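You operate a simulated robot arm through the tools that you are given. There is no shell and no other tool.

You are at the controls of a simulated robot arm. One attempt, no reset.

Task
Seal bag two at its label's heat, then switch the sealer off.
Fine: leave the bag at the jaws and the bar open.

It is judged by the outcome, as a careful person would: the job done as asked, and still so three seconds after it is handed in. It fails if anything else is knocked over, pushed out of place, dropped, spilled or broken. A push-on lid holds only when it is set on centred and level and pressed home; a screw cap is set on level and turned clockwise until tight.

Robot
A 7-joint arm with a two-finger parallel gripper, fixed in place. Base frame: the origin is at the foot of the arm, x ahead of it, y to its left, z up; the work surface is at about z = 900. Lengths are in mm, angles in degrees, forces in N, time in s.
Its first joint turns from -166.0 to 166.0 degrees. Payload 4.4 kg.
The tool frame sits at the grasp point between the pads (the TCP): z along the fingers, y along the line on which they close. The tips reach 23 mm beyond it. The gripper opens to 94 mm. The fingers are 38 mm wide and 10 mm thick; the gripper's body (54 by 96 mm) begins 39 mm behind the TCP.
Orientation is told as [roll, pitch, yaw] about the base's x, y, z axes, in that order, counted from this pose: with the fingers straight down and closing along the base's y, the tool's x points along the base's -x, its y along +y and its z along -z.

Tools
- The arm moves only by the tool servo_tool. Its argument "plan" is text: rows parted by semicolons, each of 7 numbers parted by spaces: the shift along the base's x, y, z in mm, then the turn, a rotation vector about the base's x, y, z in degrees, then the finger opening in mm, from 0 to 94. In form: dx dy dz wx wy wz claw; .... A call has 1 to 20 rows; each row shifts and turns the commanded pose from where the row before left it. A row lasts 0.2 s, in which the tool goes at most 50 mm and 8.6 degrees; a call with a longer step from one row to the next is refused whole, and so is a gripper value outside its range. A pose out of reach is approached as far as the arm can. The call stops where the force on the tool passes 60 N (or 10 N more than at its start, if that is more) or the arm is blocked; 0.2 s more then pass. Each finger travels about 72 mm/s and halts on what it meets, pressing with about 27 N; the grip force reading is that of the motor and also rises with nothing between the fingers. The clock runs only during rows and for 0.2 s after the last one: add rows that do not move to give the fingers time. The reply holds the time, the measured pose of the TCP, the force on the tool along the base axes, the opening and the grip force, in the units named above and with some noise, with the torque about the TCP (base axes, N m) and any sound that the robot's microphone picked up.
- Cameras (640 x 400 px; columns grow to the right, rows downward): "scene" is fixed at [58.5, 491, 1708.7]; the picture's right is [-0.35, -0.94, 0.00], its down [-0.60, 0.23, -0.77] and it looks along [0.72, -0.27, -0.64] (base axes); focal length 316 px, centre (320, 200). "wrist" rides on the gripper at [86, 16, -74] in the tool frame; the picture's right is [-0.18, 0.98, 0.00], its down [-0.58, -0.11, -0.81] and it looks along [-0.79, -0.15, 0.59] (tool axes); focal length 243 px, centre (320, 200). There is no depth. A picture from a camera that has moved, and an enlarged one, comes with that camera's place and axes in the base frame and with its lens. The place of the scene camera against the robot may be out by one fixed shift of up to 18 mm in any direction.
- get_image(camera): a new picture of that camera. No time passes.
- inspect(camera, box): a new picture of the part [left, top, right, bottom] of that camera's present view, enlarged. No time passes.
- sign_off(): hands the job in; it is judged then, once.

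Nothing tells you positions but the pictures and the camera data. Unless the task says otherwise, let go and move clear before handing in.

The tools are called as name(argument=value, ...) on one line, values as JSON. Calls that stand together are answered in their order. servo_tool: Moves the arm, as the interface text tells. Its arguments: {"type":"object","properties":{"plan":{"type":"string"}},"required":["plan"]} The other tools are called the same way: get_image (camera) takes a picture; inspect (camera, box) takes an enlarged picture of a part of a camera's view; sign_off () hands the job in.

At the start:

```text
t: 0.0
tool_pos: [870.3, 98.2, 1283.8]
tool_rot: [0.0, -0.1, 0.0]
contact_force: [-0.4, -0.2, -0.3]
wrist_torque: [-0.01, -0.02, -0.01]
gripper_width: 94.0
finger_force: 0.0
```

scene: 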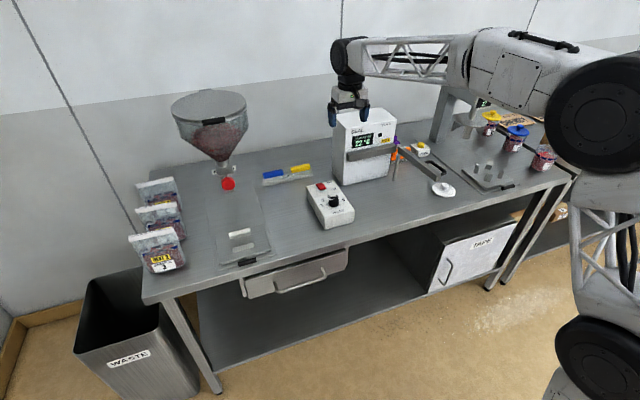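
wrist: 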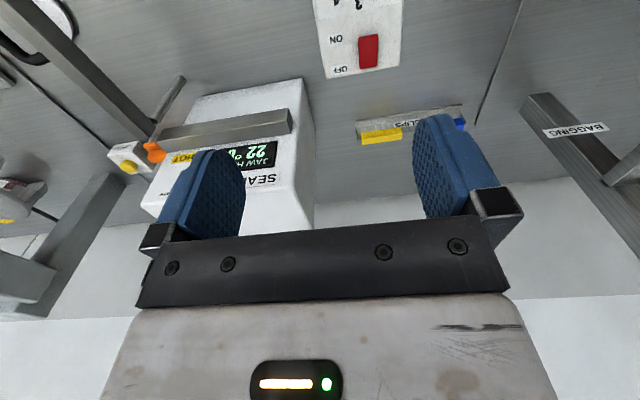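

I see a bench with three bags on the left, a hopper, a control box with a red switch and a dial, a sealer with a display, and cups on the right. I'll look closer at each area before moving.

inspect(camera="scene", box=[110, 160, 210, 290])

inspect(camera="scene", box=[290, 100, 470, 240])

inspect(camera="scene", box=[290, 170, 370, 240])

inspect(camera="scene", box=[420, 90, 580, 210])

inspect(camera="wrist", box=[100, 0, 420, 240])

inspect(camera="scene", box=[160, 80, 320, 280])

```text
3.08 times, centred on (160, 225) of scene
camera zoom: at [58.5, 491.0, 1708.7], right [-0.35, -0.94, 0.0], down [-0.6, 0.23, -0.77], along [0.72, -0.27, -0.64], focal length 971 px, centre (812, 123)
```

zoom: 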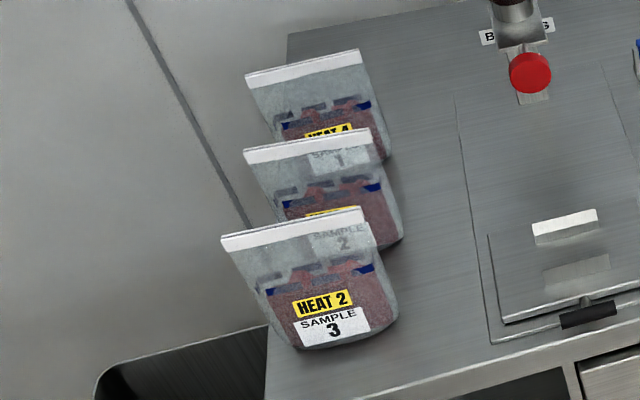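

```text
2.86 times, centred on (380, 170) of scene
camera zoom: at [58.5, 491.0, 1708.7], right [-0.35, -0.94, 0.0], down [-0.6, 0.23, -0.77], along [0.72, -0.27, -0.64], focal length 902 px, centre (149, 286)
```

zoom: 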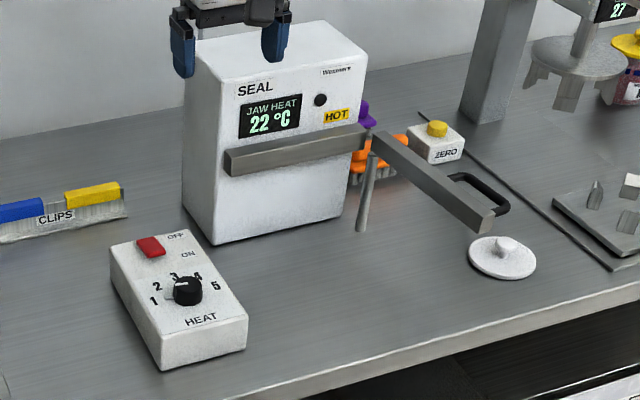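

```text
5.71 times, centred on (330, 205) of scene
camera zoom: at [58.5, 491.0, 1708.7], right [-0.35, -0.94, 0.0], down [-0.6, 0.23, -0.77], along [0.72, -0.27, -0.64], focal length 1803 px, centre (263, 171)
```

zoom: 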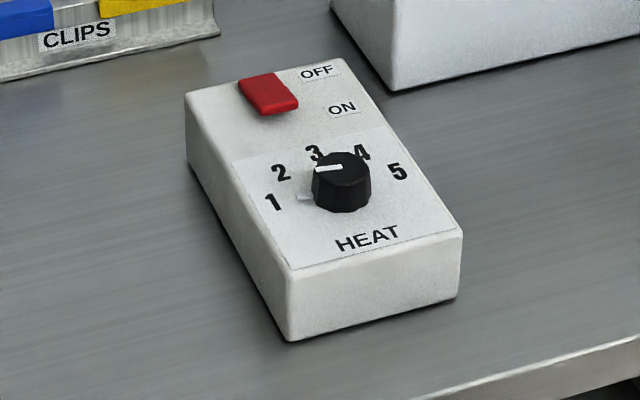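

```text
3.33 times, centred on (500, 150) of scene
camera zoom: at [58.5, 491.0, 1708.7], right [-0.35, -0.94, 0.0], down [-0.6, 0.23, -0.77], along [0.72, -0.27, -0.64], focal length 1052 px, centre (-280, 367)
```

zoom: 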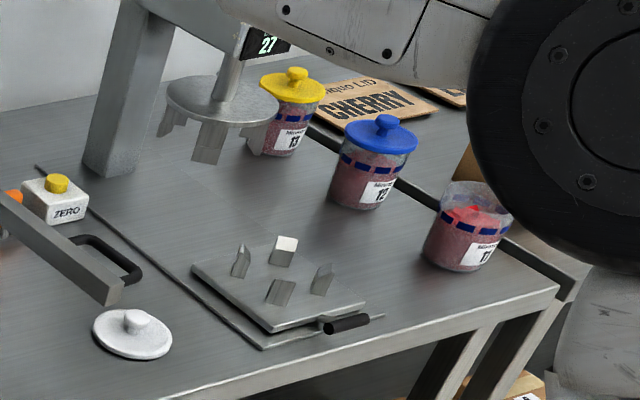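

```text
1.67 times, centred on (260, 120) of wrist
camera zoom: at [784.1, 114.4, 1357.1], right [0.18, 0.98, 0.0], down [0.58, -0.11, 0.81], along [0.79, -0.15, -0.59], focal length 404 px, centre (420, 333)
```

zoom: 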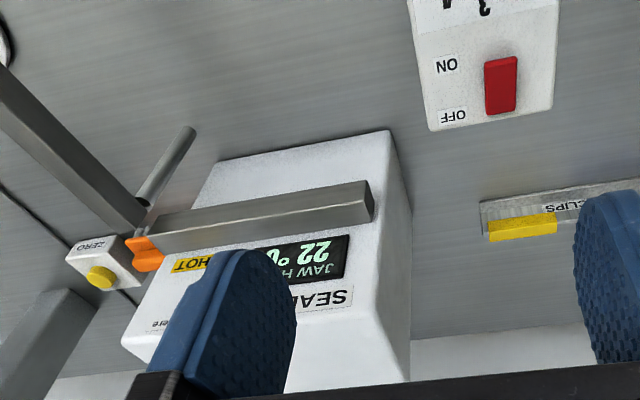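

```text
2.00 times, centred on (240, 180) of scene
camera zoom: at [58.5, 491.0, 1708.7], right [-0.35, -0.94, 0.0], down [-0.6, 0.23, -0.77], along [0.72, -0.27, -0.64], focal length 631 px, centre (480, 240)
```

zoom: 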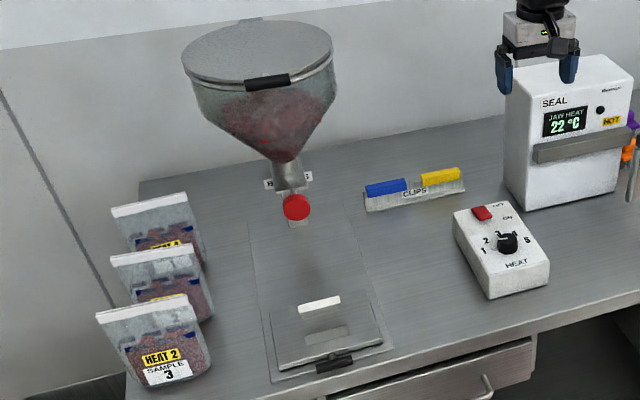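

The three bags stand at about x 810–1050, y 720, facing the arm, and bag two is the middle one. Its heat label is hidden behind bag three, so I'll bring the wrist camera over there to read it.

servo_tool(plan="-20 42 0 0 0 0 94; -20 42 0 0 0 0 94; -20 42 0 0 0 2 94; -20 42 0 0 0 3 94; -20 42 0 0 0 4 94; -20 42 0 0 0 4 94; -20 42 0 0 0 4 94; -20 42 0 0 0 4 94; -10 42 0 0 0 4 94; 0 42 0 0 0 4 94; 0 42 0 0 0 1 94; 0 30 0 0 0 0 94; 0 0 0 0 0 0 94")

```text
t: 2.8
tool_pos: [701.4, 589.9, 1283.6]
tool_rot: [0.0, 0.0, 30.1]
contact_force: [-0.3, 0.1, 0.4]
wrist_torque: [-0.01, -0.01, 0.01]
gripper_width: 93.8
finger_force: 0.1
```

get_image(camera="wrist")

get_image(camera="scene")

```text
taken
camera wrist: at [618.5, 560.3, 1358.6], right [-0.33, 0.94, 0.0], down [0.56, 0.2, 0.81], along [0.76, 0.27, -0.59], focal length 243 px, centre (320, 200)
```

wrist: 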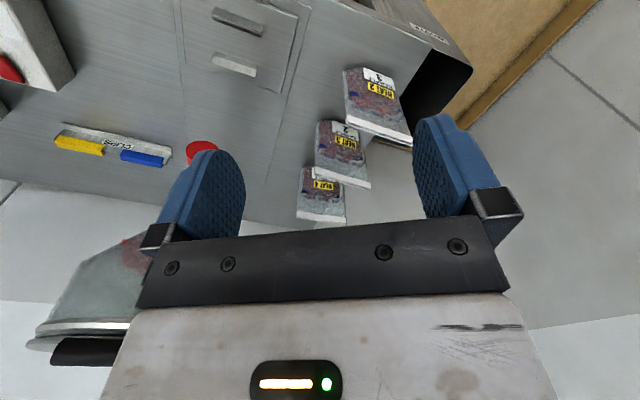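

```text
taken
```

scene: 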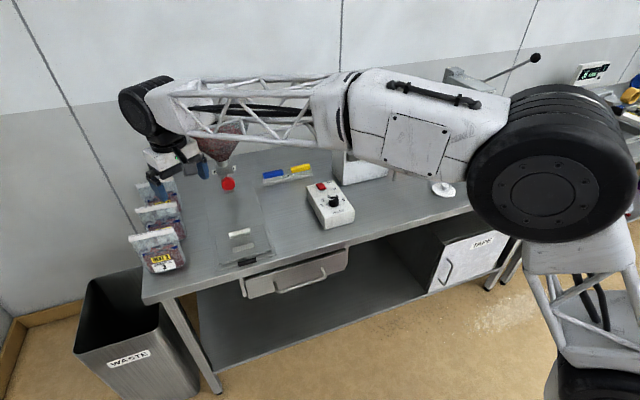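

inspect(camera="wrist", box=[280, 50, 430, 230])

inspect(camera="wrist", box=[305, 110, 385, 200])

inspect(camera="wrist", box=[0, 0, 320, 200])

```text
2.22 times, centred on (355, 140) of wrist
camera zoom: at [618.5, 560.3, 1358.6], right [-0.33, 0.94, 0.0], down [0.56, 0.2, 0.81], along [0.76, 0.27, -0.59], focal length 539 px, centre (242, 333)
```

zoom: 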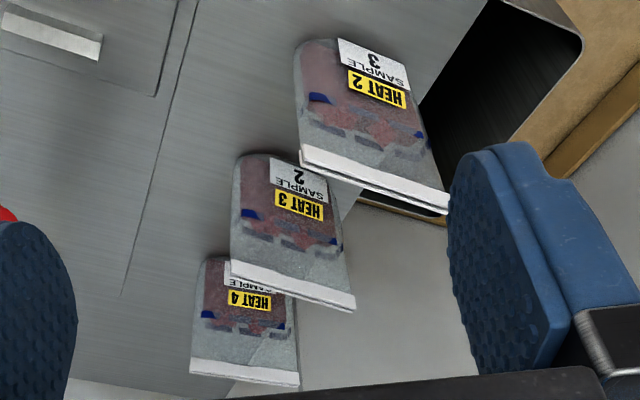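

```text
4.44 times, centred on (345, 155) of wrist
camera zoom: at [618.5, 560.3, 1358.6], right [-0.33, 0.94, 0.0], down [0.56, 0.2, 0.81], along [0.76, 0.27, -0.59], focal length 1078 px, centre (209, 400)
```

zoom: 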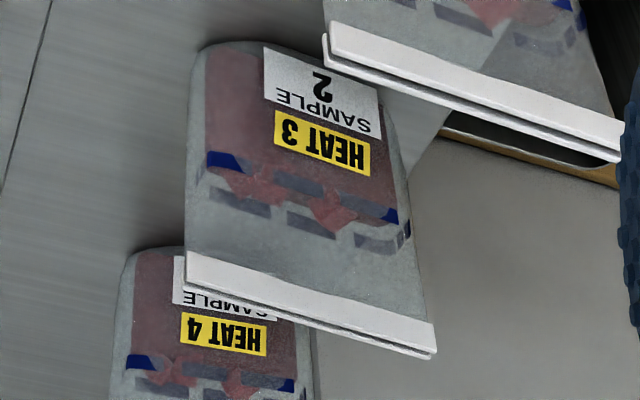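

```text
2.00 times, centred on (160, 100) of wrist
camera zoom: at [618.5, 560.3, 1358.6], right [-0.33, 0.94, 0.0], down [0.56, 0.2, 0.81], along [0.76, 0.27, -0.59], focal length 485 px, centre (640, 400)
```

zoom: 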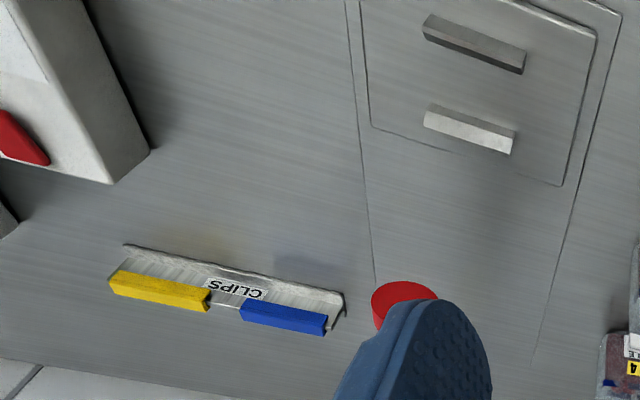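

Bag two's label reads HEAT 3 and its header sits at about (940, 665–790, 1050), far out for this arm. I'll test the free-air reach above it before choosing how to grip.

servo_tool(plan="23 19 -10 0 0 0 94; 23 19 -10 0 0 0 94; 23 19 -10 0 0 0 94; 23 19 -10 0 0 0 94; 23 19 -10 0 0 0 94; 23 19 -10 0 0 0 94; 0 0 0 0 0 0 94; 0 0 0 0 0 0 94")

get_image(camera="wrist")

get_image(camera="scene")

```text
t: 4.6
tool_pos: [837.6, 704.3, 1222.8]
tool_rot: [0.0, 0.0, 30.0]
contact_force: [0.1, 0.3, 0.7]
wrist_torque: [0.0, 0.02, -0.01]
gripper_width: 94.2
finger_force: 0.1
```

```text
taken
camera wrist: at [755.0, 675.5, 1296.6], right [-0.33, 0.94, 0.0], down [0.56, 0.2, 0.81], along [0.76, 0.27, -0.59], focal length 243 px, centre (320, 200)
```

wrist: 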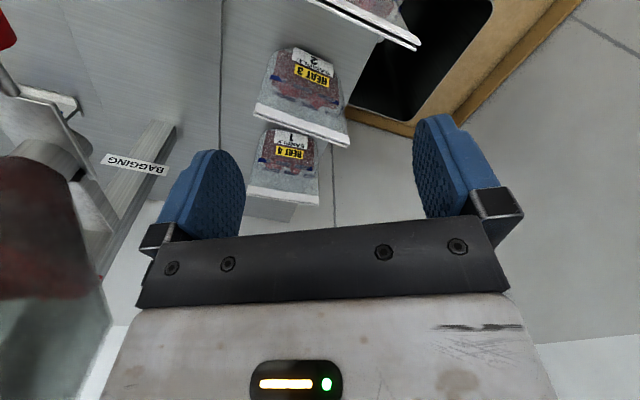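

```text
taken
```

scene: 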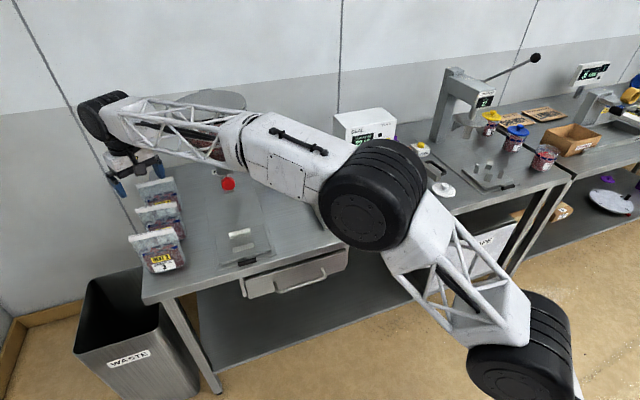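

The arm gets out to a radius of 1094 mm here with room to spare. I'll measure bag two from this view and check the spacing to its neighbours and the hopper.

inspect(camera="wrist", box=[230, 20, 390, 160])

inspect(camera="wrist", box=[220, 0, 460, 220])

inspect(camera="scene", box=[70, 80, 270, 280])

```text
2.86 times, centred on (310, 90) of wrist
camera zoom: at [755.0, 675.5, 1296.6], right [-0.33, 0.94, 0.0], down [0.56, 0.2, 0.81], along [0.76, 0.27, -0.59], focal length 693 px, centre (349, 514)
```

zoom: 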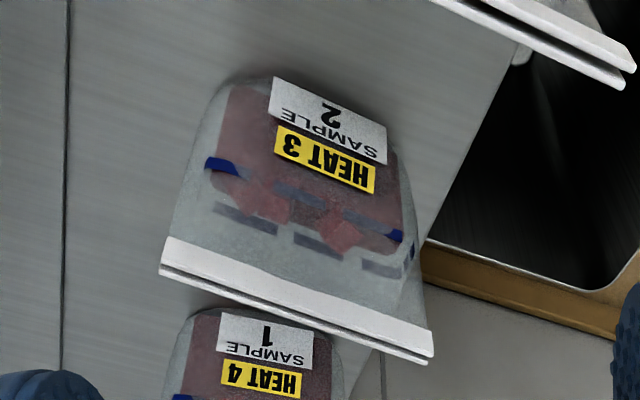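

```text
1.82 times, centred on (340, 110) of wrist
camera zoom: at [755.0, 675.5, 1296.6], right [-0.33, 0.94, 0.0], down [0.56, 0.2, 0.81], along [0.76, 0.27, -0.59], focal length 441 px, centre (284, 364)
```

zoom: 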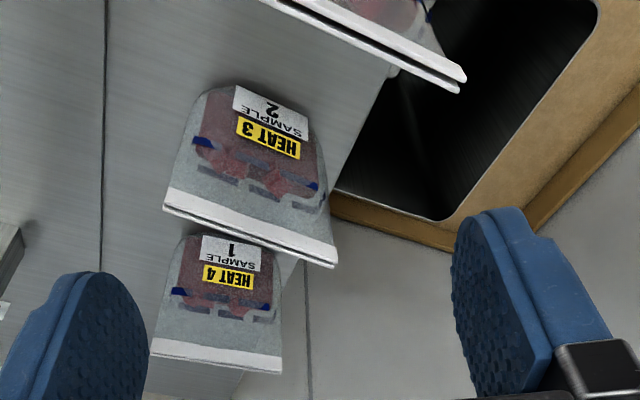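

```text
2.00 times, centred on (170, 180) of scene
camera zoom: at [58.5, 491.0, 1708.7], right [-0.35, -0.94, 0.0], down [-0.6, 0.23, -0.77], along [0.72, -0.27, -0.64], focal length 631 px, centre (620, 240)
```

zoom: 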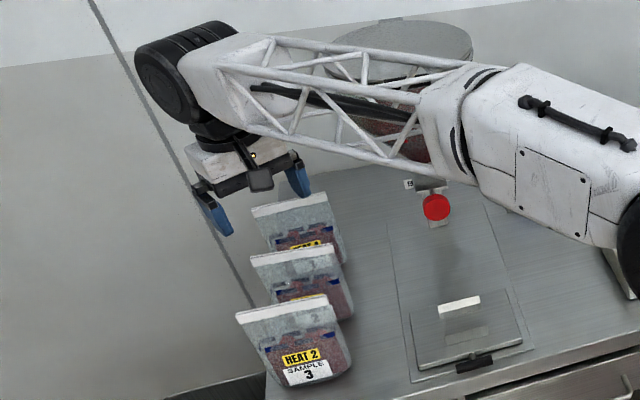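

Triangulating from two wrist views puts bag two's header at x≈926, y≈660–772, top at z≈1067, with bags one and three about 117 mm either side. I'll turn the gripper to close along x and move above bag two's header.

servo_tool(plan="10 1 0 0 0 7.5 94; 10 1 0 0 0 7.5 94; 10 1 0 0 0 7.5 94; 10 1 0 0 0 7.5 90; 10 1 0 0 0 7.5 84; 10 1 0 0 0 7.5 78; 10 2 0 0 0 7.5 72; 10 2 0 0 0 7.5 66; 8 1 0 0 0 0 60; 0 0 0 0 0 0 60; 0 0 0 0 0 0 60")

get_image(camera="wrist")

get_image(camera="scene")

```text
t: 7.0
tool_pos: [927.5, 715.4, 1222.0]
tool_rot: [0.1, 0.0, 90.0]
contact_force: [0.1, 0.2, 0.0]
wrist_torque: [0.0, 0.0, -0.02]
gripper_width: 60.2
finger_force: 0.0
```

```text
taken
camera wrist: at [910.1, 629.0, 1296.8], right [-0.98, 0.18, 0.0], down [0.11, 0.58, 0.81], along [0.15, 0.79, -0.59], focal length 243 px, centre (320, 200)
```

wrist: 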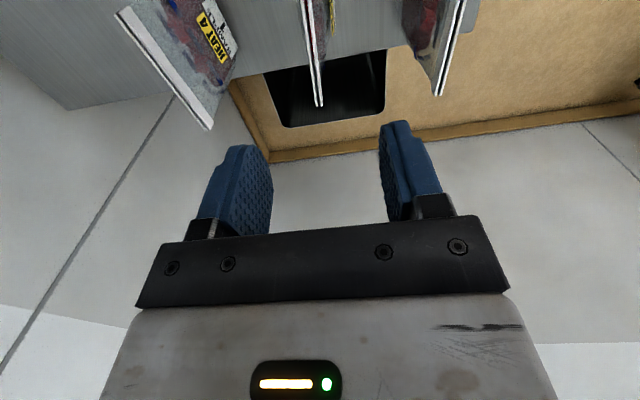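

```text
taken
```

scene: 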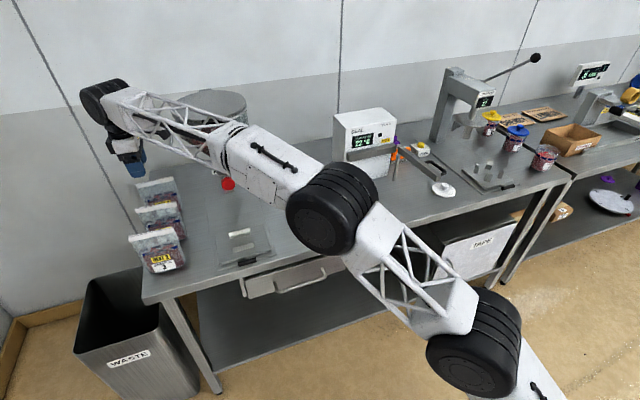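

inspect(camera="wrist", box=[240, 0, 480, 150])

inspect(camera="scene", box=[70, 60, 270, 260])

```text
2.67 times, centred on (360, 75) of wrist
camera zoom: at [910.1, 629.0, 1296.8], right [-0.98, 0.18, 0.0], down [0.11, 0.58, 0.81], along [0.15, 0.79, -0.59], focal length 647 px, centre (213, 533)
```

zoom: 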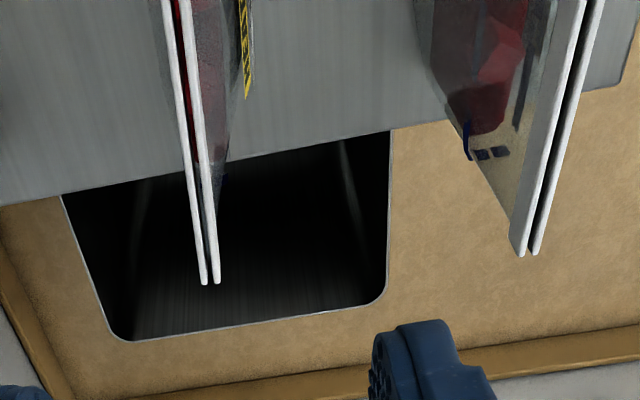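

```text
2.00 times, centred on (170, 160) of scene
camera zoom: at [58.5, 491.0, 1708.7], right [-0.35, -0.94, 0.0], down [-0.6, 0.23, -0.77], along [0.72, -0.27, -0.64], focal length 631 px, centre (620, 280)
```

zoom: 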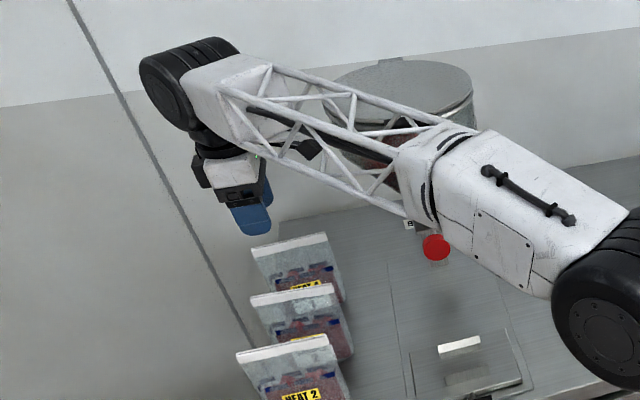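

Bag two's two lips run along x≈931–936, at a slight yaw of about −3°. I'll align to that, lower over the header and close on it.

servo_tool(plan="5 1 -10 0 0 -3 60; 0 0 -25 0 0 0 60; 0 0 -25 0 0 0 60; 0 0 -25 0 0 0 60; 0 0 -20 0 0 0 60; 0 0 -15 0 0 0 60; 0 0 -10 0 0 0 60; 0 0 0 0 0 0 60")

get_image(camera="wrist")

inspect(camera="scene", box=[70, 100, 230, 260])

```text
t: 8.8
tool_pos: [931.0, 715.0, 1091.5]
tool_rot: [0.0, 0.1, 86.9]
contact_force: [0.4, 0.2, 0.9]
wrist_torque: [0.02, 0.01, -0.01]
gripper_width: 59.9
finger_force: 0.1
```

```text
taken
camera wrist: at [911.2, 630.1, 1167.2], right [-0.97, 0.24, 0.0], down [0.14, 0.57, 0.81], along [0.19, 0.78, -0.59], focal length 243 px, centre (320, 200)
```

wrist: 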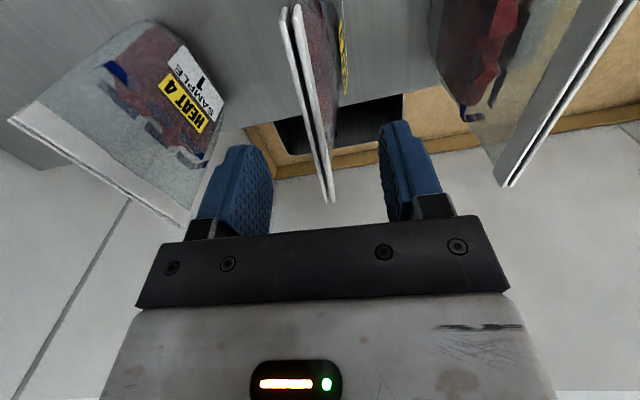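

```text
2.50 times, centred on (150, 180) of scene
camera zoom: at [58.5, 491.0, 1708.7], right [-0.35, -0.94, 0.0], down [-0.6, 0.23, -0.77], along [0.72, -0.27, -0.64], focal length 789 px, centre (745, 250)
```

zoom: 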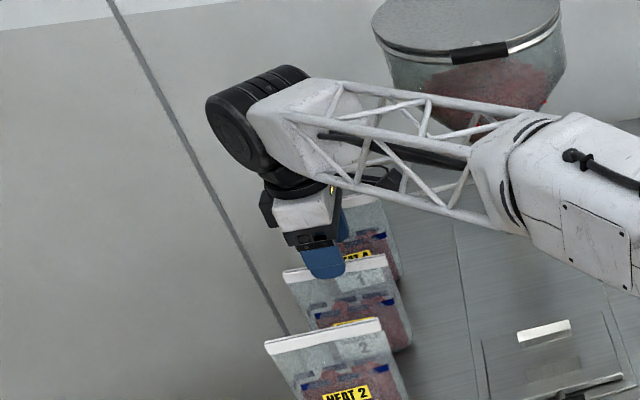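

servo_tool(plan="0 0 -12 0 0 -2 60; 0 0 -12 0 0 0 60; 0 0 -12 0 0 0 60; 0 0 0 0 0 0 60")

get_image(camera="wrist")

inspect(camera="scene", box=[90, 120, 210, 240])

```text
t: 9.8
tool_pos: [931.9, 716.7, 1058.1]
tool_rot: [0.0, -0.1, 85.0]
contact_force: [0.8, -0.6, 0.0]
wrist_torque: [-0.01, 0.03, -0.02]
gripper_width: 60.0
finger_force: 0.1
```

```text
taken
camera wrist: at [908.1, 631.6, 1131.6], right [-0.96, 0.27, 0.0], down [0.16, 0.57, 0.81], along [0.22, 0.78, -0.59], focal length 243 px, centre (320, 200)
```

wrist: 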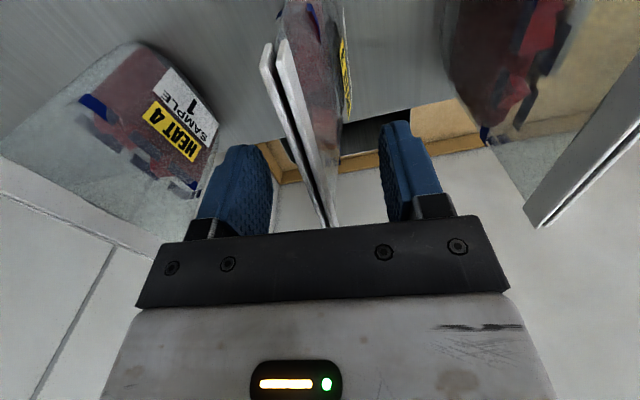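

```text
3.33 times, centred on (150, 180) of scene
camera zoom: at [58.5, 491.0, 1708.7], right [-0.35, -0.94, 0.0], down [-0.6, 0.23, -0.77], along [0.72, -0.27, -0.64], focal length 1052 px, centre (887, 267)
```

zoom: 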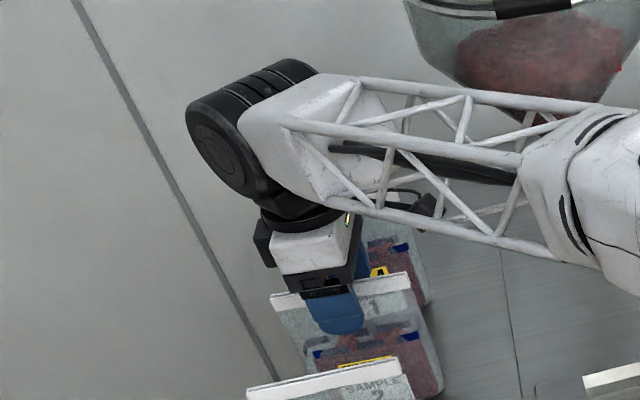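

servo_tool(plan="0 0 0 0 0 0 40; 0 0 0 0 0 0 20; 0 0 0 0 0 0 8; 0 0 0 0 0 0 0; 0 0 0 0 0 0 0; 0 0 0 0 0 0 0")

get_image(camera="wrist")

inspect(camera="scene", box=[90, 120, 210, 280])

```text
t: 11.2
tool_pos: [932.6, 716.5, 1058.1]
tool_rot: [0.1, 0.0, 85.0]
contact_force: [0.5, -0.2, 0.8]
wrist_torque: [0.09, -0.03, 0.02]
gripper_width: 10.6
finger_force: 26.7
```

```text
taken
camera wrist: at [908.1, 631.6, 1131.7], right [-0.96, 0.27, 0.0], down [0.16, 0.57, 0.81], along [0.22, 0.78, -0.59], focal length 243 px, centre (320, 200)
```

wrist: 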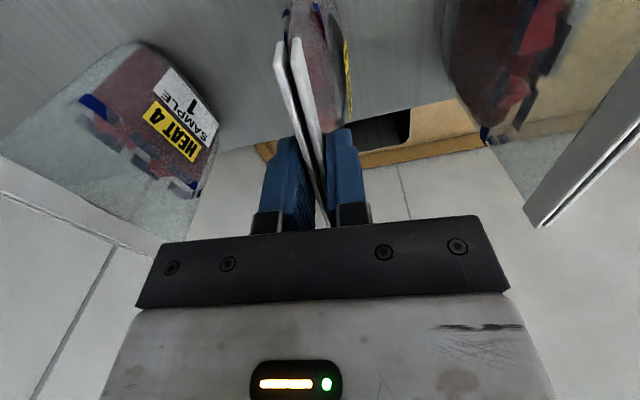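

```text
2.50 times, centred on (150, 200) of scene
camera zoom: at [58.5, 491.0, 1708.7], right [-0.35, -0.94, 0.0], down [-0.6, 0.23, -0.77], along [0.72, -0.27, -0.64], focal length 789 px, centre (745, 200)
```

zoom: 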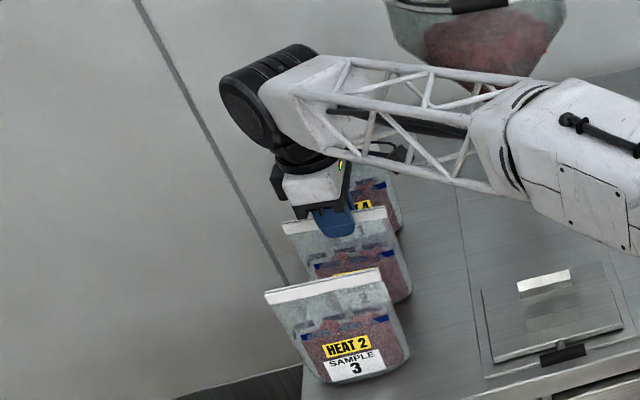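

The bag is held at 10.6 mm width with 26.7 N. I'll lift it straight up high enough to pass over bag three.

servo_tool(plan="0 0 6 0 0 0 0; 0 0 10 0 0 0 0; 0 0 16 0 0 0 0; 0 0 22 0 0 0 0; 0 0 25 0 0 0 0; 0 0 25 0 0 0 0; 0 0 25 0 0 0 0; 0 0 25 0 0 0 0; 0 0 25 0 0 0 0; 0 0 20 0 0 0 0; 0 0 13 0 0 0 0; 0 0 0 0 0 0 0")

get_image(camera="scene")

get_image(camera="wrist")

```text
t: 13.8
tool_pos: [932.7, 716.0, 1267.5]
tool_rot: [0.0, 0.1, 85.0]
contact_force: [0.0, 0.0, -1.6]
wrist_torque: [0.0, 0.01, 0.01]
gripper_width: 10.3
finger_force: 27.2
```

```text
taken
```

scene: 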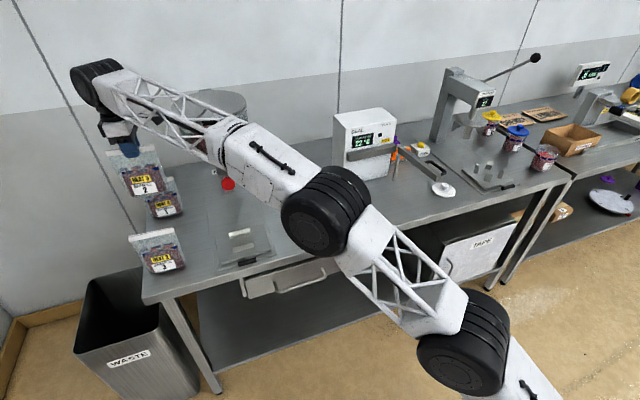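

```text
taken
camera wrist: at [907.7, 631.6, 1342.0], right [-0.96, 0.27, 0.0], down [0.16, 0.57, 0.81], along [0.22, 0.78, -0.59], focal length 243 px, centre (320, 200)
```

wrist: 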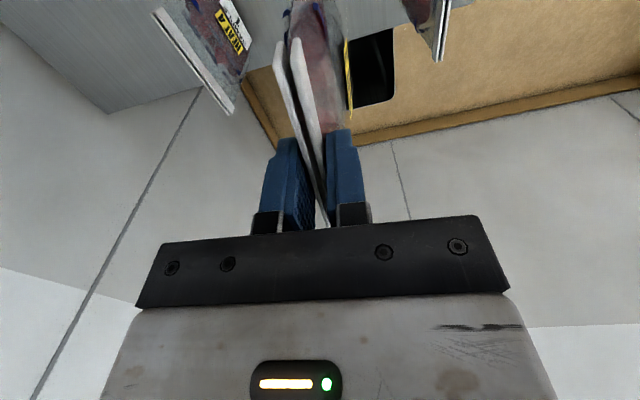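

Bag two is up and hanging straight, weighing about 1.6 N. I'll carry it back over bag three, away from the hopper, and round toward the sealer.

servo_tool(plan="-8 -5 3 0 0 0 0; -16 -12 3 0 0 0 0; -24 -20 3 0 0 0 0; -24 -20 0 0 0 0 0; -24 -20 0 0 0 0 0; -24 -20 0 0 0 0 0; -24 -20 0 0 0 0 0; -24 -20 0 0 0 0 0; -24 -20 0 0 0 0 0; -24 -20 0 0 0 0 0; -16 -25 0 0 0 0 0; -8 -30 0 0 0 0 0; 0 -30 0 0 0 0 0; 0 -30 0 0 0 0 0; 0 -30 0 0 0 0 0; 0 -30 0 0 0 0 0; 0 -20 0 0 0 0 0; 0 -10 0 0 0 0 0; 0 0 0 0 0 0 0")

get_image(camera="scene")

```text
t: 17.8
tool_pos: [689.9, 332.9, 1278.5]
tool_rot: [0.0, 0.1, 85.0]
contact_force: [-0.1, 0.1, -1.9]
wrist_torque: [-0.01, 0.02, 0.0]
gripper_width: 10.7
finger_force: 27.0
```

```text
taken
```

scene: 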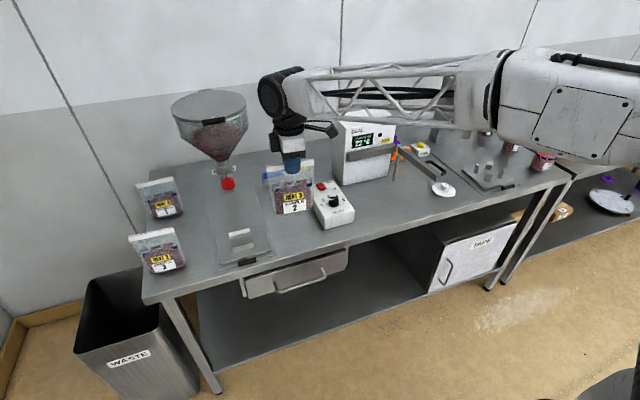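

servo_tool(plan="0 -10 0 0 0 -4 0; 0 -20 0 0 0 -7 0; 0 -28 0 0 0 -7 0; 0 -28 0 0 0 -7 0; 0 -28 0 0 0 -7 0; 0 -28 0 0 0 -7 0; 0 -28 0 0 0 -7 0; 0 -28 0 0 0 -7 0; 0 -28 0 0 0 -7 0; 0 -28 0 0 0 -7 0; 0 -28 0 0 0 -7 0; 0 -28 0 0 0 -7 0; 0 -15 0 0 0 -4 0; 0 -8 0 0 0 0 0; 0 0 0 0 0 0 0")

get_image(camera="wrist")

get_image(camera="scene")

```text
t: 21.0
tool_pos: [692.8, -0.9, 1280.3]
tool_rot: [0.0, 0.1, 0.0]
contact_force: [-0.5, 0.1, -0.2]
wrist_torque: [-0.01, -0.02, 0.01]
gripper_width: 10.3
finger_force: 27.1
```

```text
taken
camera wrist: at [605.5, 15.9, 1352.9], right [0.18, 0.98, 0.0], down [0.58, -0.11, 0.81], along [0.79, -0.15, -0.59], focal length 243 px, centre (320, 200)
```

wrist: 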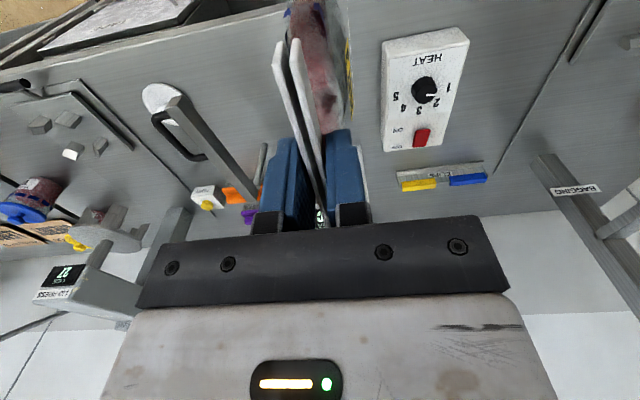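

```text
taken
```

scene: 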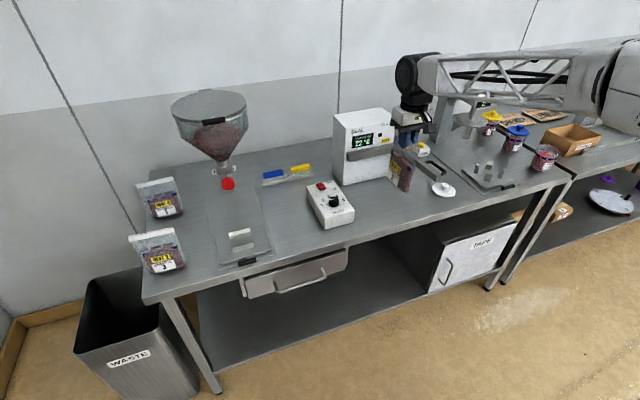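

inspect(camera="wrist", box=[360, 10, 500, 160])

inspect(camera="wrist", box=[120, 60, 340, 260])

inspect(camera="scene", box=[320, 80, 480, 220])

```text
2.67 times, centred on (430, 85) of wrist
camera zoom: at [605.5, 15.9, 1352.9], right [0.18, 0.98, 0.0], down [0.58, -0.11, 0.81], along [0.79, -0.15, -0.59], focal length 647 px, centre (27, 507)
```

zoom: 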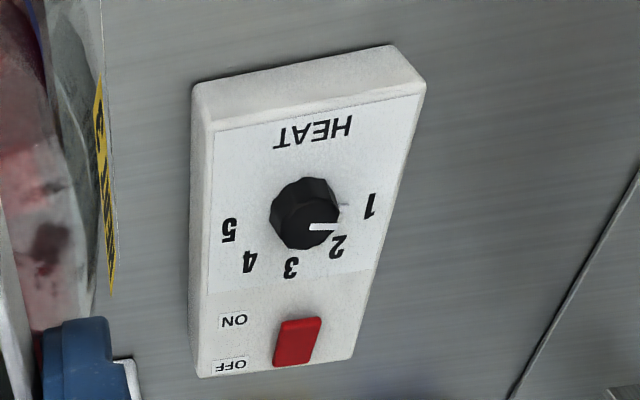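

```text
2.00 times, centred on (230, 160) of wrist
camera zoom: at [605.5, 15.9, 1352.9], right [0.18, 0.98, 0.0], down [0.58, -0.11, 0.81], along [0.79, -0.15, -0.59], focal length 485 px, centre (500, 280)
```

zoom: 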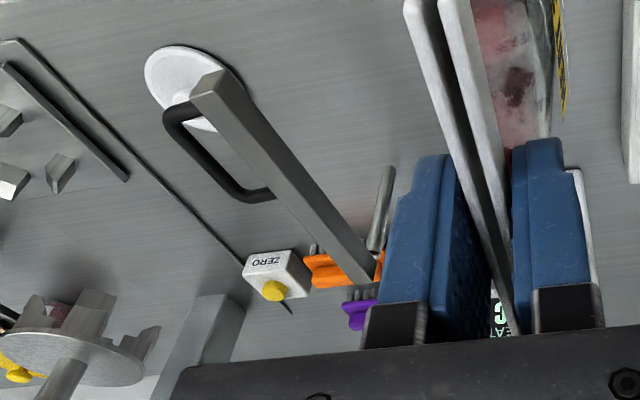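

```text
2.86 times, centred on (400, 150) of scene
camera zoom: at [58.5, 491.0, 1708.7], right [-0.35, -0.94, 0.0], down [-0.6, 0.23, -0.77], along [0.72, -0.27, -0.64], focal length 902 px, centre (91, 343)
```

zoom: 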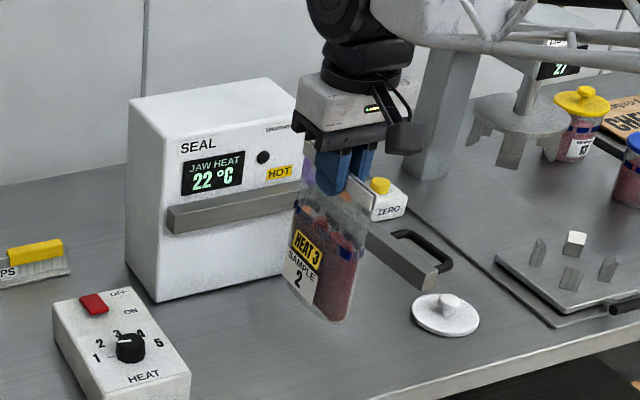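

The control box is at x 793–990, y 88–205, top z≈955. Its knob is centred near (853, 147) and points at 1, so it needs about 80° clockwise to reach 3. Next I'll get a clear look at the sealer jaws beside the hanging bag.

servo_tool(plan="10 10 0 0 0 0 0; 20 20 0 0 0 0 0; 23 24 0 0 0 0 0; 23 24 0 0 0 0 0; 23 24 0 0 0 0 0; 20 20 0 0 0 0 0; 10 10 0 0 0 0 0; 0 0 0 0 0 0 0")

get_image(camera="wrist")

inspect(camera="wrist", box=[80, 60, 280, 230])

```text
t: 22.8
tool_pos: [820.4, 132.7, 1278.5]
tool_rot: [0.0, 0.0, 0.0]
contact_force: [0.4, 0.7, -1.4]
wrist_torque: [-0.01, 0.01, 0.01]
gripper_width: 10.7
finger_force: 26.9
```

```text
taken
camera wrist: at [733.7, 149.4, 1353.0], right [0.18, 0.98, 0.0], down [0.58, -0.11, 0.81], along [0.79, -0.15, -0.59], focal length 243 px, centre (320, 200)
```

wrist: 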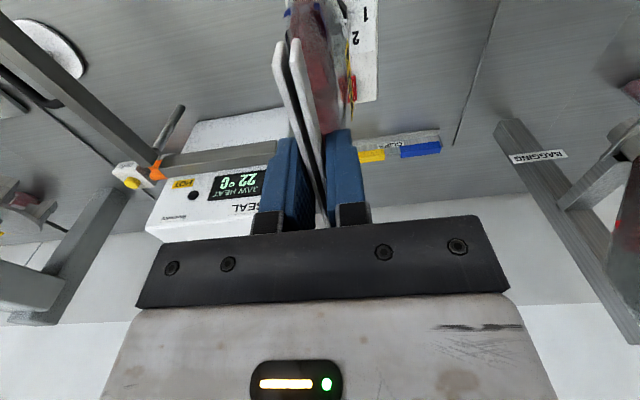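

```text
2.35 times, centred on (180, 145) of wrist
camera zoom: at [733.7, 149.4, 1353.0], right [0.18, 0.98, 0.0], down [0.58, -0.11, 0.81], along [0.79, -0.15, -0.59], focal length 571 px, centre (649, 329)
```

zoom: 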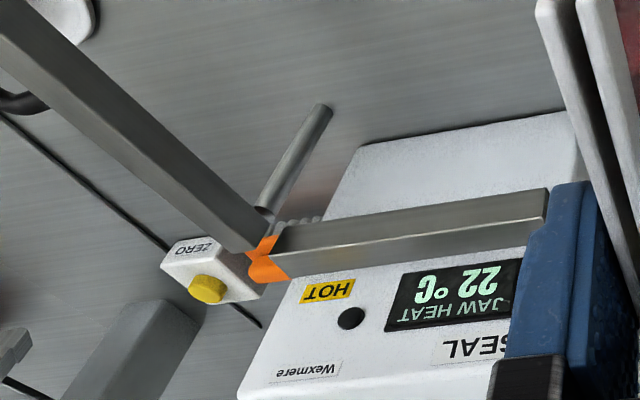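

servo_tool(plan="-6 -10 0 0 0 0 0; -12 -20 0 0 0 0 0; -16 -30 0 0 0 0 0; -16 -30 0 0 0 0 0; -16 -30 0 0 0 0 0; -16 -30 0 0 0 0 0; -16 -30 0 0 0 0 0; -16 -30 0 0 0 0 0; -16 -30 0 0 0 0 0; -16 -30 0 0 0 0 0; -12 -25 0 0 0 0 0; -8 -20 0 0 0 0 0; -4 -10 0 0 0 0 0; 0 0 0 0 0 0 0")

get_image(camera="wrist")

inspect(camera="wrist", box=[330, 60, 530, 220])

inspect(camera="wrist", box=[180, 20, 420, 220])

```text
t: 25.8
tool_pos: [649.5, -191.7, 1276.6]
tool_rot: [0.0, 0.0, 0.0]
contact_force: [0.1, 0.5, -2.1]
wrist_torque: [0.0, -0.03, -0.03]
gripper_width: 10.3
finger_force: 26.8
```

```text
taken
camera wrist: at [562.9, -175.3, 1350.2], right [0.18, 0.98, 0.0], down [0.58, -0.11, 0.81], along [0.79, -0.15, -0.59], focal length 243 px, centre (320, 200)
```

wrist: 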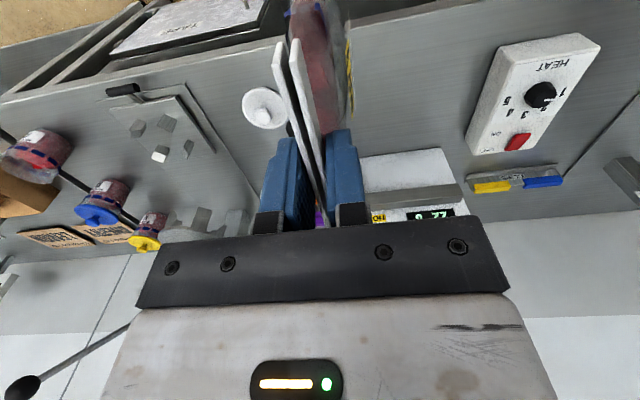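

```text
2.50 times, centred on (430, 140) of wrist
camera zoom: at [562.9, -175.3, 1350.2], right [0.18, 0.98, 0.0], down [0.58, -0.11, 0.81], along [0.79, -0.15, -0.59], focal length 606 px, centre (45, 350)
```

zoom: 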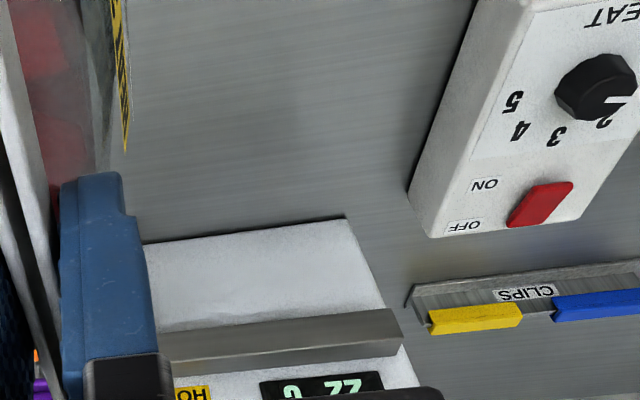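

```text
2.00 times, centred on (300, 120) of wrist
camera zoom: at [562.9, -175.3, 1350.2], right [0.18, 0.98, 0.0], down [0.58, -0.11, 0.81], along [0.79, -0.15, -0.59], focal length 485 px, centre (360, 360)
```

zoom: 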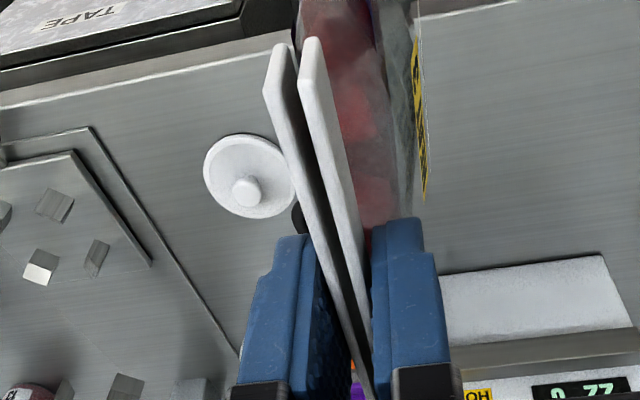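

The fixed jaw's front face is at x≈980, z 1038–1066, y≈29 to −180. The open bar hinges at (966, −186) and points along −x. The far finger and palm won't fit against the jaw, so I'll stand the bag about 35 mm in front of it, centred at y≈−75, and slide it home afterwards.

servo_tool(plan="4 4 0 0 0 4 0; 12 9 0 0 0 7 0; 14 10 0 0 0 7.5 0; 14 10 0 0 0 7.5 0; 14 10 0 0 0 7.5 0; 14 10 0 0 0 7.5 0; 14 10 0 0 0 7.5 0; 14 10 0 0 0 7.5 0; 14 10 0 0 0 7.5 0; 14 10 0 0 0 7.5 0; 14 10 0 0 0 7.5 0; 14 8 0 0 0 7.5 0; 6 6 0 0 0 4 0; 0 0 0 0 0 0 0")

get_image(camera="wrist")

get_image(camera="scene")

```text
t: 28.8
tool_pos: [811.6, -74.3, 1277.8]
tool_rot: [-0.1, 0.0, 90.0]
contact_force: [-0.1, -0.5, -1.5]
wrist_torque: [0.0, -0.02, 0.01]
gripper_width: 10.1
finger_force: 27.3
```

```text
taken
camera wrist: at [796.3, -160.7, 1351.4], right [-0.98, 0.18, 0.0], down [0.11, 0.58, 0.81], along [0.15, 0.79, -0.59], focal length 243 px, centre (320, 200)
```

wrist: 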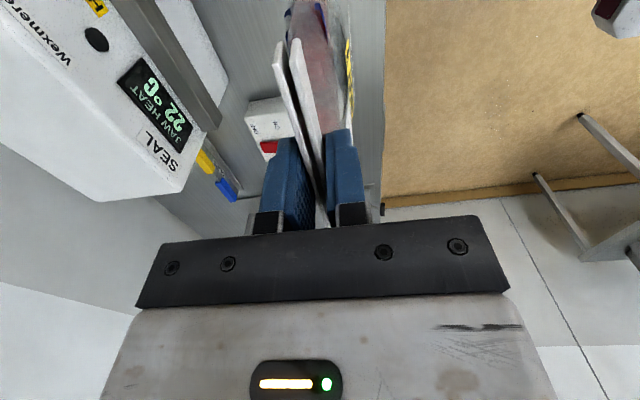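

```text
taken
```

scene: 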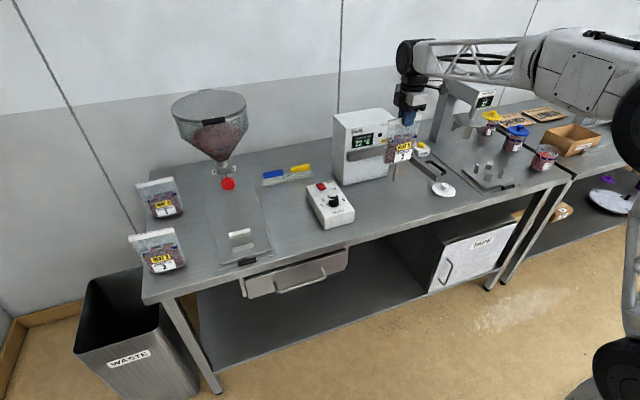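

servo_tool(plan="10 0 0 0 0 0 0; 20 0 0 0 0 0 0; 25 0 -5 0 0 0 0; 25 0 -15 0 0 0 0; 20 0 -20 0 0 0 0; 15 0 -25 0 0 0 0; 8 0 -25 0 0 0 0; 4 0 -25 0 0 0 0; 0 0 -20 0 0 0 0; 0 0 -10 0 0 0 0; 0 0 0 0 0 0 0")

get_image(camera="wrist")

inspect(camera="scene", box=[320, 60, 480, 220])

```text
t: 31.2
tool_pos: [940.4, -75.4, 1132.9]
tool_rot: [0.0, 0.1, 90.0]
contact_force: [0.0, -0.8, -0.8]
wrist_torque: [0.04, 0.04, -0.02]
gripper_width: 10.1
finger_force: 26.6
```

```text
taken
camera wrist: at [923.4, -161.7, 1206.4], right [-0.98, 0.18, 0.0], down [0.11, 0.58, 0.81], along [0.15, 0.79, -0.59], focal length 243 px, centre (320, 200)
```

wrist: 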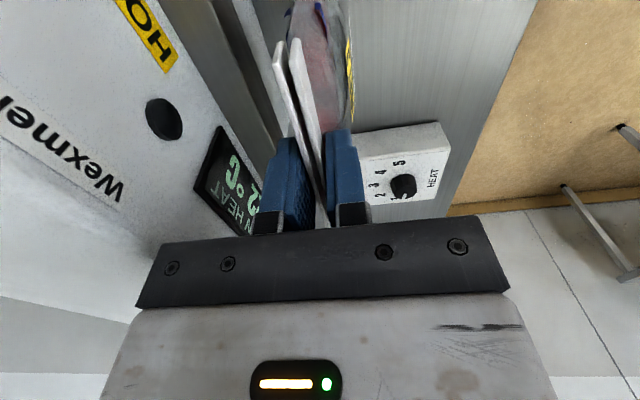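

```text
2.50 times, centred on (400, 140) of scene
camera zoom: at [58.5, 491.0, 1708.7], right [-0.35, -0.94, 0.0], down [-0.6, 0.23, -0.77], along [0.72, -0.27, -0.64], focal length 789 px, centre (120, 350)
```

zoom: 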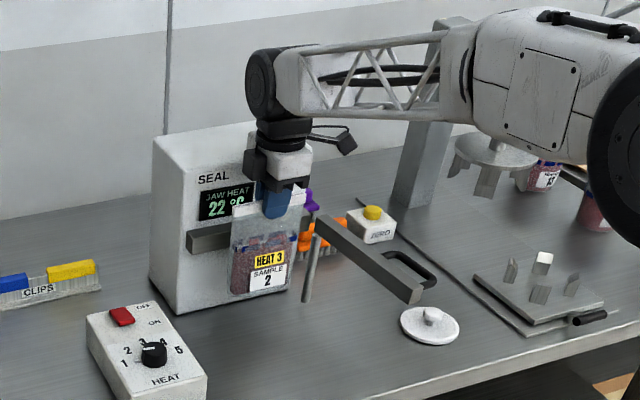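

servo_tool(plan="0 0 -10 0 0 0 0; 0 0 -18 0 0 0 0; 0 0 -18 0 0 0 0; 0 0 -12 0 0 0 0; 0 0 -8 0 0 0 0; 0 0 -4 0 0 0 0; 0 0 0 0 0 0 0")

get_image(camera="wrist")

inspect(camera="scene", box=[350, 100, 450, 200])

```text
t: 32.8
tool_pos: [939.0, -74.4, 1061.8]
tool_rot: [0.0, 0.0, 90.1]
contact_force: [-0.7, -0.4, -1.8]
wrist_torque: [-0.04, -0.01, 0.0]
gripper_width: 10.3
finger_force: 27.1
```

```text
taken
camera wrist: at [923.1, -161.2, 1136.7], right [-0.98, 0.18, 0.0], down [0.11, 0.58, 0.81], along [0.15, 0.79, -0.59], focal length 243 px, centre (320, 200)
```

wrist: 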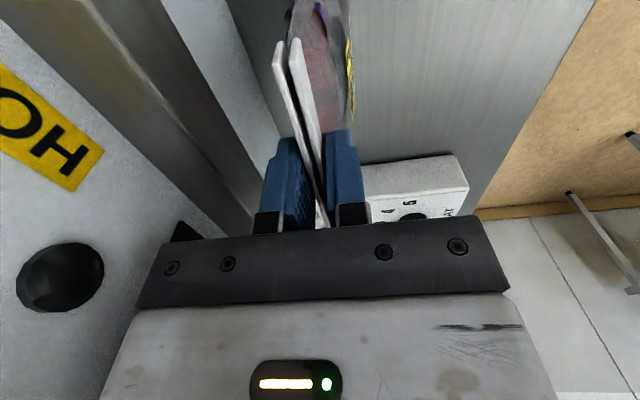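

```text
4.00 times, centred on (400, 150) of scene
camera zoom: at [58.5, 491.0, 1708.7], right [-0.35, -0.94, 0.0], down [-0.6, 0.23, -0.77], along [0.72, -0.27, -0.64], focal length 1262 px, centre (0, 400)
```

zoom: 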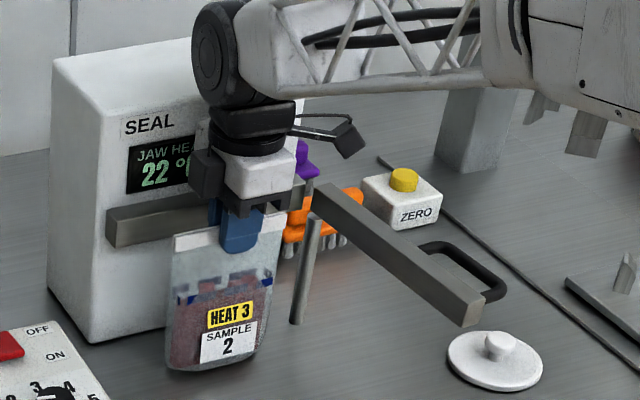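

servo_tool(plan="0 0 -1.5 0 0 0 0; 0 0 -1.5 0 0 0 0; 0 0 -0.8 0 0 0 0; 0 0 0 0 0 0 0")

```text
t: 33.8
tool_pos: [940.2, -75.7, 1059.9]
tool_rot: [-0.1, 0.1, 90.0]
contact_force: [-0.6, -0.5, -1.3]
wrist_torque: [-0.02, 0.01, -0.01]
gripper_width: 10.5
finger_force: 27.5
```

servo_tool(plan="0 0 -1 0 0 0 0; 0 0 -1 0 0 0 0; 0 0 0 0 0 0 0")

```text
t: 34.6
tool_pos: [940.9, -74.1, 1057.7]
tool_rot: [-0.1, 0.1, 90.0]
contact_force: [-1.5, -0.4, 11.6]
wrist_torque: [0.35, 0.04, 0.01]
gripper_width: 10.2
finger_force: 27.3
```

The bag's base has touched the table, at 11.6 N. I'll ease off slightly, open a little, and lift clear.

servo_tool(plan="0 0 0.7 0 0 0 0; 0 0 0 0 0 0 12; 0 0 0 0 0 0 16; 0 0 0 0 0 0 22; 0 0 0 0 0 0 30; 0 0 0 0 0 0 34; 0 0 0 0 0 0 34")

get_image(camera="wrist")

inspect(camera="scene", box=[350, 100, 450, 200])

```text
t: 36.2
tool_pos: [937.4, -75.3, 1058.0]
tool_rot: [0.0, 0.0, 90.1]
contact_force: [0.1, -1.0, 0.0]
wrist_torque: [-0.01, -0.03, 0.0]
gripper_width: 34.1
finger_force: 0.2
```

```text
taken
camera wrist: at [923.3, -161.4, 1131.9], right [-0.98, 0.18, 0.0], down [0.11, 0.58, 0.81], along [0.15, 0.79, -0.59], focal length 243 px, centre (320, 200)
```

wrist: 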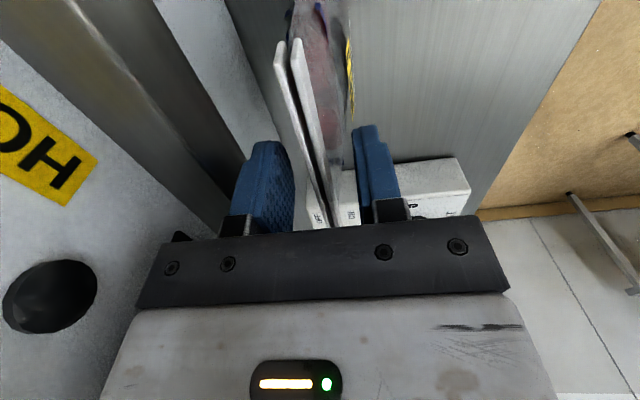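

```text
4.00 times, centred on (400, 150) of scene
camera zoom: at [58.5, 491.0, 1708.7], right [-0.35, -0.94, 0.0], down [-0.6, 0.23, -0.77], along [0.72, -0.27, -0.64], focal length 1262 px, centre (0, 400)
```

zoom: 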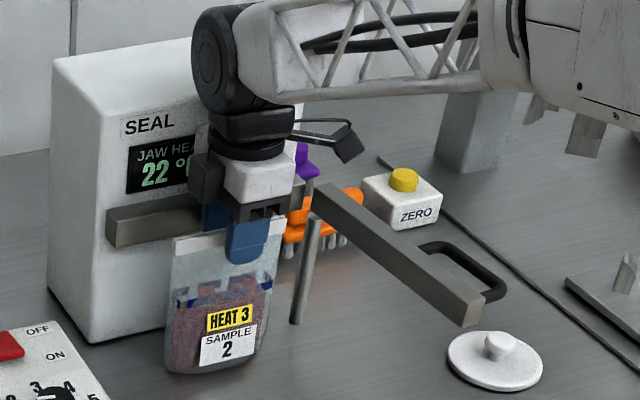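

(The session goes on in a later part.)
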